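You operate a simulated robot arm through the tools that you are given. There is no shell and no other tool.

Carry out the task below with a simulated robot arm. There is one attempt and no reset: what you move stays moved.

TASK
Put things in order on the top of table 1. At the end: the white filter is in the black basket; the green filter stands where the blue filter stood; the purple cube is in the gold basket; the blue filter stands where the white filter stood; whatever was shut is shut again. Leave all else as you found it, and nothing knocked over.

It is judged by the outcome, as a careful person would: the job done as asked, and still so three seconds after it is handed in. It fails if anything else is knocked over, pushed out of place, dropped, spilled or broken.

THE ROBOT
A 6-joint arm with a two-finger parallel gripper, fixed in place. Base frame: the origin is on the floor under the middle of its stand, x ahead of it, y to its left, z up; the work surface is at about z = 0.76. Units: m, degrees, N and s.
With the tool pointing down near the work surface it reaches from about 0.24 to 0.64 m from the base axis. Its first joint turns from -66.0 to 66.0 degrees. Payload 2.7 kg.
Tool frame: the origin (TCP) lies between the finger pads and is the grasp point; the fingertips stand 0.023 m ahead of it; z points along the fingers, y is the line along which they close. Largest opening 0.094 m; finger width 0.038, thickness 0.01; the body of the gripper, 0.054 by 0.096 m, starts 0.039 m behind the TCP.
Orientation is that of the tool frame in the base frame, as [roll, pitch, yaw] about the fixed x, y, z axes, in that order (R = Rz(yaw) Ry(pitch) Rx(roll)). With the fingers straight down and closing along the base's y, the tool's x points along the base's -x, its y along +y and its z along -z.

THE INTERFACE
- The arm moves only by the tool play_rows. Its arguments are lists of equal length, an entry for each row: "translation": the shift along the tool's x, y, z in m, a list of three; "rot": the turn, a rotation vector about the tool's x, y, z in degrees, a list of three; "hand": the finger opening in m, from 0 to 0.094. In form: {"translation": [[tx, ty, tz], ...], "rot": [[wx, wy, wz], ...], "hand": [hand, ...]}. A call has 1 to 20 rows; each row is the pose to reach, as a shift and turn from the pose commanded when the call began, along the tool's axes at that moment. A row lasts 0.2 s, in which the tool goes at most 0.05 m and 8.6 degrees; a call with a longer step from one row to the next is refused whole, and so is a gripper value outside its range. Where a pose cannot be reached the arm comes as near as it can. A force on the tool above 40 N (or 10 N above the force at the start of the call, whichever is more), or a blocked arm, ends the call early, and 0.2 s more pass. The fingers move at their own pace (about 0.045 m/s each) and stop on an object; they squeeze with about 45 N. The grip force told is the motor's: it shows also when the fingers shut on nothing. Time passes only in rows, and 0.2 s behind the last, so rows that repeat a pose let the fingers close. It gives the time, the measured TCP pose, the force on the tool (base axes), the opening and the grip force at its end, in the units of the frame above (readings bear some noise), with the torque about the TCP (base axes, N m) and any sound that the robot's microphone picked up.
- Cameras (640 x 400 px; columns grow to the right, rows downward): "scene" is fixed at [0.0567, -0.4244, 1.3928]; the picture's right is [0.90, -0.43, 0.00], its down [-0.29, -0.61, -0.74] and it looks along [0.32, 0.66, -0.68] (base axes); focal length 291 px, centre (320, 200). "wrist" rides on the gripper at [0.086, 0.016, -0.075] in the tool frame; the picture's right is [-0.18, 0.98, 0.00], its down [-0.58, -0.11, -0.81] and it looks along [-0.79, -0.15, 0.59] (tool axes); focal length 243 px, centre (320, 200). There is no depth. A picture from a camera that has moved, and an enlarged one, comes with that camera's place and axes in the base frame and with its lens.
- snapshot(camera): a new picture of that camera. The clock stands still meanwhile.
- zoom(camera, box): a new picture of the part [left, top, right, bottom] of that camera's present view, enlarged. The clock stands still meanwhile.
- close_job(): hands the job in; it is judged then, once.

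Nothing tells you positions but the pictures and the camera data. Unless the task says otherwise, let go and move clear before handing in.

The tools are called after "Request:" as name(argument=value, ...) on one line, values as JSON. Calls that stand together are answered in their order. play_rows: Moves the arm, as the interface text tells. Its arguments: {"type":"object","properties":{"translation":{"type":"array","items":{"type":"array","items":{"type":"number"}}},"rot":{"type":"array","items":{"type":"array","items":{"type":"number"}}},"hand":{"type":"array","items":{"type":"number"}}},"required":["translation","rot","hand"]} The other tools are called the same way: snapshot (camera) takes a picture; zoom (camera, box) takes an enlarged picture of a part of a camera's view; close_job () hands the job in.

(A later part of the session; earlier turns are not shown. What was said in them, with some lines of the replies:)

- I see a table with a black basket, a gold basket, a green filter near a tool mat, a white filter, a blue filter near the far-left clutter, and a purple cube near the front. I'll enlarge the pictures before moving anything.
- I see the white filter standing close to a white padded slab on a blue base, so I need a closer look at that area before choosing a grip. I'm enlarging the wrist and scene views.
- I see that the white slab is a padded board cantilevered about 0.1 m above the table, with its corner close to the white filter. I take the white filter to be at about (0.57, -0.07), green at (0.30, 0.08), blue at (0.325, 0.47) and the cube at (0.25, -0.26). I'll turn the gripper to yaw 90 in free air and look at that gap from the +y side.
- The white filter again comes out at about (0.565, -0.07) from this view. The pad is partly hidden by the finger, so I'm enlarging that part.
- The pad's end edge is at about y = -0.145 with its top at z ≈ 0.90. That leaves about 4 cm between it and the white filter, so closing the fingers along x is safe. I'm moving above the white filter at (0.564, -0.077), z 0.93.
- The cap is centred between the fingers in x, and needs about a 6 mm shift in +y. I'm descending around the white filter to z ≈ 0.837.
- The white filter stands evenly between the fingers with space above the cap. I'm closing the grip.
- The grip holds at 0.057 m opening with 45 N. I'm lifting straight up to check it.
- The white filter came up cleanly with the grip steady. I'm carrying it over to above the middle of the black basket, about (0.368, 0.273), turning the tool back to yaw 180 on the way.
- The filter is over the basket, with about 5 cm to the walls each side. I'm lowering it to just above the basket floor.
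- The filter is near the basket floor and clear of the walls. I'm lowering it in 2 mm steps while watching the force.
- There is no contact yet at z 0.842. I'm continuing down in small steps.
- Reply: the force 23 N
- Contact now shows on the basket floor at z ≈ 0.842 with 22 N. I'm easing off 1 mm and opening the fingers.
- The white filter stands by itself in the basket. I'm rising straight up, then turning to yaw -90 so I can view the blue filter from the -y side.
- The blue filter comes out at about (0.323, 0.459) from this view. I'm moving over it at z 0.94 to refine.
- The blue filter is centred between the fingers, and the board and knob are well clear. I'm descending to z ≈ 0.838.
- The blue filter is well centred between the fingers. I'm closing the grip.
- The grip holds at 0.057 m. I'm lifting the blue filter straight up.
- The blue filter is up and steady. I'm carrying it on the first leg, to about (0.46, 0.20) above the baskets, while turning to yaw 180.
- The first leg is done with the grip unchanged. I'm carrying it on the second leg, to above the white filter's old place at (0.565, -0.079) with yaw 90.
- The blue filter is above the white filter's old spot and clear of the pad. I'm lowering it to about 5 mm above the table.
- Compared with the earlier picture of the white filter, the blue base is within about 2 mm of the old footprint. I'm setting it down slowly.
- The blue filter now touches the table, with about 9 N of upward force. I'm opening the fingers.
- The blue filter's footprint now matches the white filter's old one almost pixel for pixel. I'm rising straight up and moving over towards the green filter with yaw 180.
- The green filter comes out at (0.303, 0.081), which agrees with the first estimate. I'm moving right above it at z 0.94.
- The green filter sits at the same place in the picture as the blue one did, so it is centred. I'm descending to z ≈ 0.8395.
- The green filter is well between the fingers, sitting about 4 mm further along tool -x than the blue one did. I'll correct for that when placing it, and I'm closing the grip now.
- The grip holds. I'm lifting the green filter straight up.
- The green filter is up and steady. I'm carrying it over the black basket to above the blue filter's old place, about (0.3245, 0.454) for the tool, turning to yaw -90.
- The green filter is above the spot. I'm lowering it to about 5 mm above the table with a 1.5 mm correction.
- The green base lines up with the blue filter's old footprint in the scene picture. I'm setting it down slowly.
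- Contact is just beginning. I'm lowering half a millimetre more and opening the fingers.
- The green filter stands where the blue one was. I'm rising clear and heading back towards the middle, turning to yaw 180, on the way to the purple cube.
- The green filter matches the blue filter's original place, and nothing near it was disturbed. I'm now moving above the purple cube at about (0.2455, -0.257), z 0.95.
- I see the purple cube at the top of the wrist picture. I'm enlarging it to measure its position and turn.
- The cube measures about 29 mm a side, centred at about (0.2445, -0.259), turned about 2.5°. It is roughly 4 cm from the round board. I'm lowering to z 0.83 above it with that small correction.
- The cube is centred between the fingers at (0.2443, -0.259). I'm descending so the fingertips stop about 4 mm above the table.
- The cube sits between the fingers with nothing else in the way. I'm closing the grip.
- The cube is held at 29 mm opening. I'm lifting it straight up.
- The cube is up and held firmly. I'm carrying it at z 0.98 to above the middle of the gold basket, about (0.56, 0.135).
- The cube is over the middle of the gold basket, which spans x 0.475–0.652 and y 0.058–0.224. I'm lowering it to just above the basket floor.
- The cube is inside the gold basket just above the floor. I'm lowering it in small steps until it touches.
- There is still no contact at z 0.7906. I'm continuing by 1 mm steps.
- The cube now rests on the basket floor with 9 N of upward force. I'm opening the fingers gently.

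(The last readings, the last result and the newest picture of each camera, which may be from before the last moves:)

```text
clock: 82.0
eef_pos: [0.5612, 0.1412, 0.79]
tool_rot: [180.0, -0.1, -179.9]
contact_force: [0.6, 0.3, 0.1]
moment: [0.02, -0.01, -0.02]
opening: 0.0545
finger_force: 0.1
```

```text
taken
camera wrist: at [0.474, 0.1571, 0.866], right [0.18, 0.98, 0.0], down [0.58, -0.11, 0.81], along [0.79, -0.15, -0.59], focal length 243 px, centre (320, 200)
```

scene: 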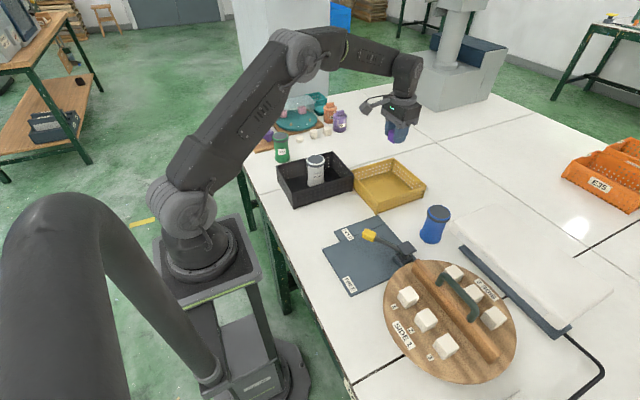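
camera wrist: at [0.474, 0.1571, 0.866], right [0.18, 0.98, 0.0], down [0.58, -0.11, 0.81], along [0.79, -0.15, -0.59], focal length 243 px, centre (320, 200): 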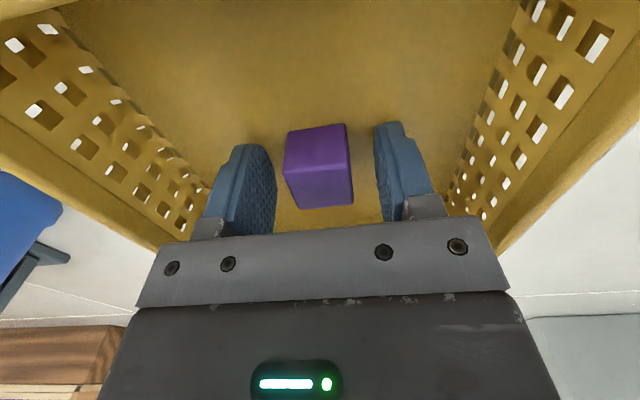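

The cube stands free on the gold basket's floor. I'm rising straight up and returning near the starting pose to check everything.

Request:
play_rows(translation=[[0, 0, -0.01], [0, 0, -0.035], [0, 0, -0.075], [0, 0, -0.12], [0, 0, -0.165], [0, 0, -0.205], [0, 0, -0.235], [0.01, -0.01, -0.25], [0.035, -0.03, -0.26], [0.07, -0.06, -0.27], [0.105, -0.09, -0.272], [0.135, -0.115, -0.274], [0.155, -0.132, -0.274], [0.165, -0.14, -0.274], [0.169, -0.142, -0.274], [0.169, -0.142, -0.274]], rot=[[0, 0, 0], [0, 0, 0], [0, 0, 0], [0, 0, 0], [0, 0, 0], [0, 0, 0], [0, 0, 0], [0, 0, 0], [0, 0, 0], [0, 0, 0], [0, 0, 0], [0, 0, 0], [0, 0, 0], [0, 0, 0], [0, 0, 0], [0, 0, 0]], hand=[0.06, 0.06, 0.06, 0.06, 0.065, 0.07, 0.08, 0.09, 0.094, 0.094, 0.094, 0.094, 0.094, 0.094, 0.094, 0.094])

Request:
snapshot(camera="scene")

Request:
zoom(camera="scene", box=[260, 140, 460, 265])

Request:
zoom(camera="scene", box=[228, 100, 356, 180])

Request:
zoom(camera="scene", box=[320, 190, 640, 390])

Request:
snapshot(camera="wrist")

```text
clock: 85.4
eef_pos: [0.3933, -0.0016, 1.0632]
tool_rot: [179.9, 0.0, -180.0]
contact_force: [-0.1, -0.5, -0.1]
moment: [0.03, -0.01, -0.03]
opening: 0.0939
finger_force: 0.0
```

```text
taken
```

scene: 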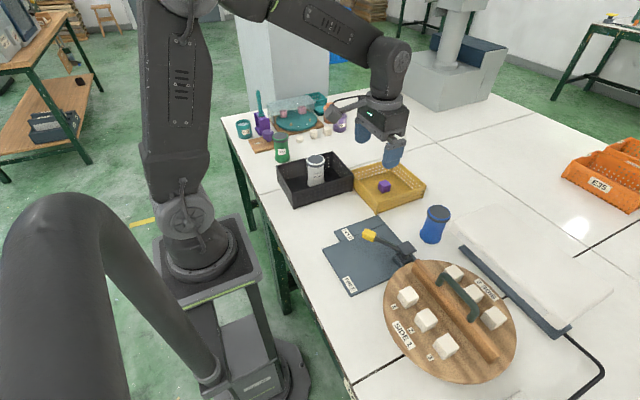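

```text
3.20 times, centred on (360, 202) of scene
camera zoom: at [0.0567, -0.4244, 1.3928], right [0.9, -0.43, 0.0], down [-0.29, -0.61, -0.74], along [0.32, 0.66, -0.68], focal length 931 px, centre (192, 192)
```

zoom: 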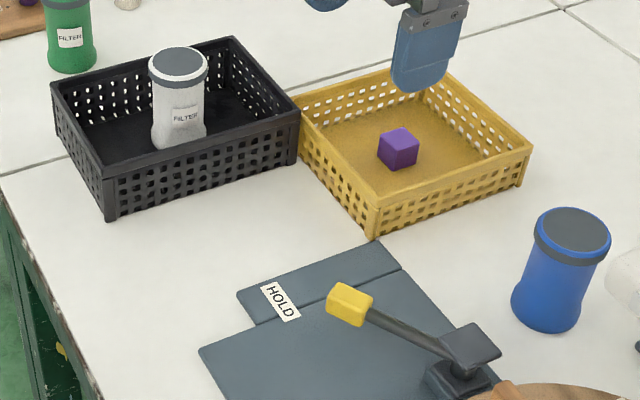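

```text
5.00 times, centred on (292, 140) of scene
camera zoom: at [0.0567, -0.4244, 1.3928], right [0.9, -0.43, 0.0], down [-0.29, -0.61, -0.74], along [0.32, 0.66, -0.68], focal length 1455 px, centre (460, 500)
```

zoom: 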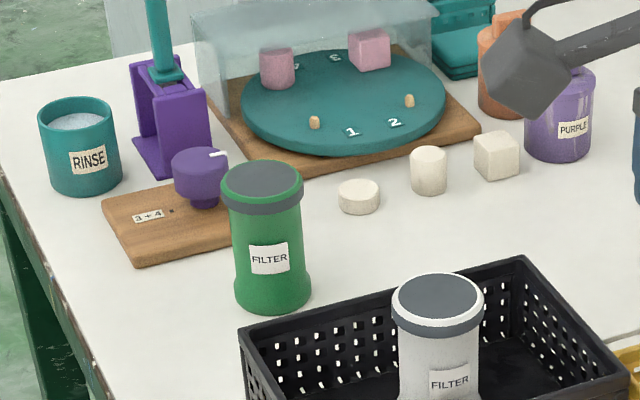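

```text
2.00 times, centred on (480, 290) of scene
camera zoom: at [0.0567, -0.4244, 1.3928], right [0.9, -0.43, 0.0], down [-0.29, -0.61, -0.74], along [0.32, 0.66, -0.68], focal length 582 px, centre (0, 20)
```

zoom: 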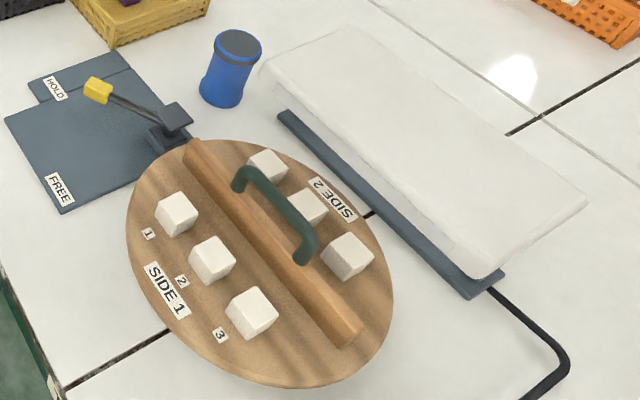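

```text
taken
camera wrist: at [0.3054, 0.0148, 1.1388], right [0.18, 0.98, 0.0], down [0.58, -0.11, 0.81], along [0.79, -0.15, -0.59], focal length 243 px, centre (320, 200)
```

wrist: 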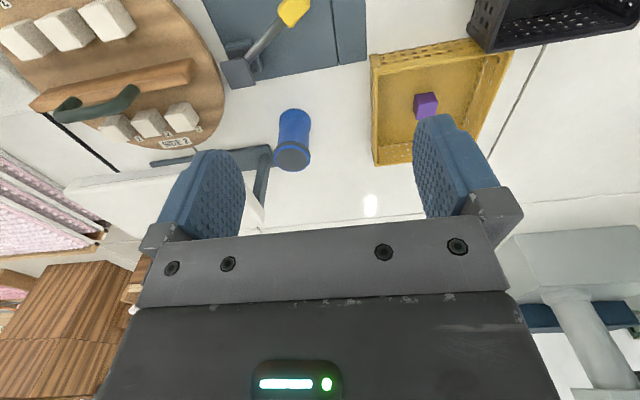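

All the pieces are in place. The white filter stands in the black basket, green stands where blue was, blue stands where white was, and the purple cube is in the gold basket. Nothing was opened and everything else looks as it was at the start. The arm is clear with the gripper empty, so I'm handing the job in.

Request:
close_job()

```text
The job is handed in.
```

The job is done and handed in; I checked the final pictures just before, and the verdict has not come back.

- **White filter:** it stands upright in the black basket.
- **Green filter:** it stands where the blue filter stood, matching the old footprint in the scene picture.
- **Blue filter:** it stands where the white filter stood, also matching the old footprint.
- **Purple cube:** it rests on the floor of the gold basket.
- **Shut things:** I opened nothing, so there was nothing to shut again.

Everything else on the table looks as it did at the start, with nothing knocked over. The arm is back near its starting pose with the gripper empty.
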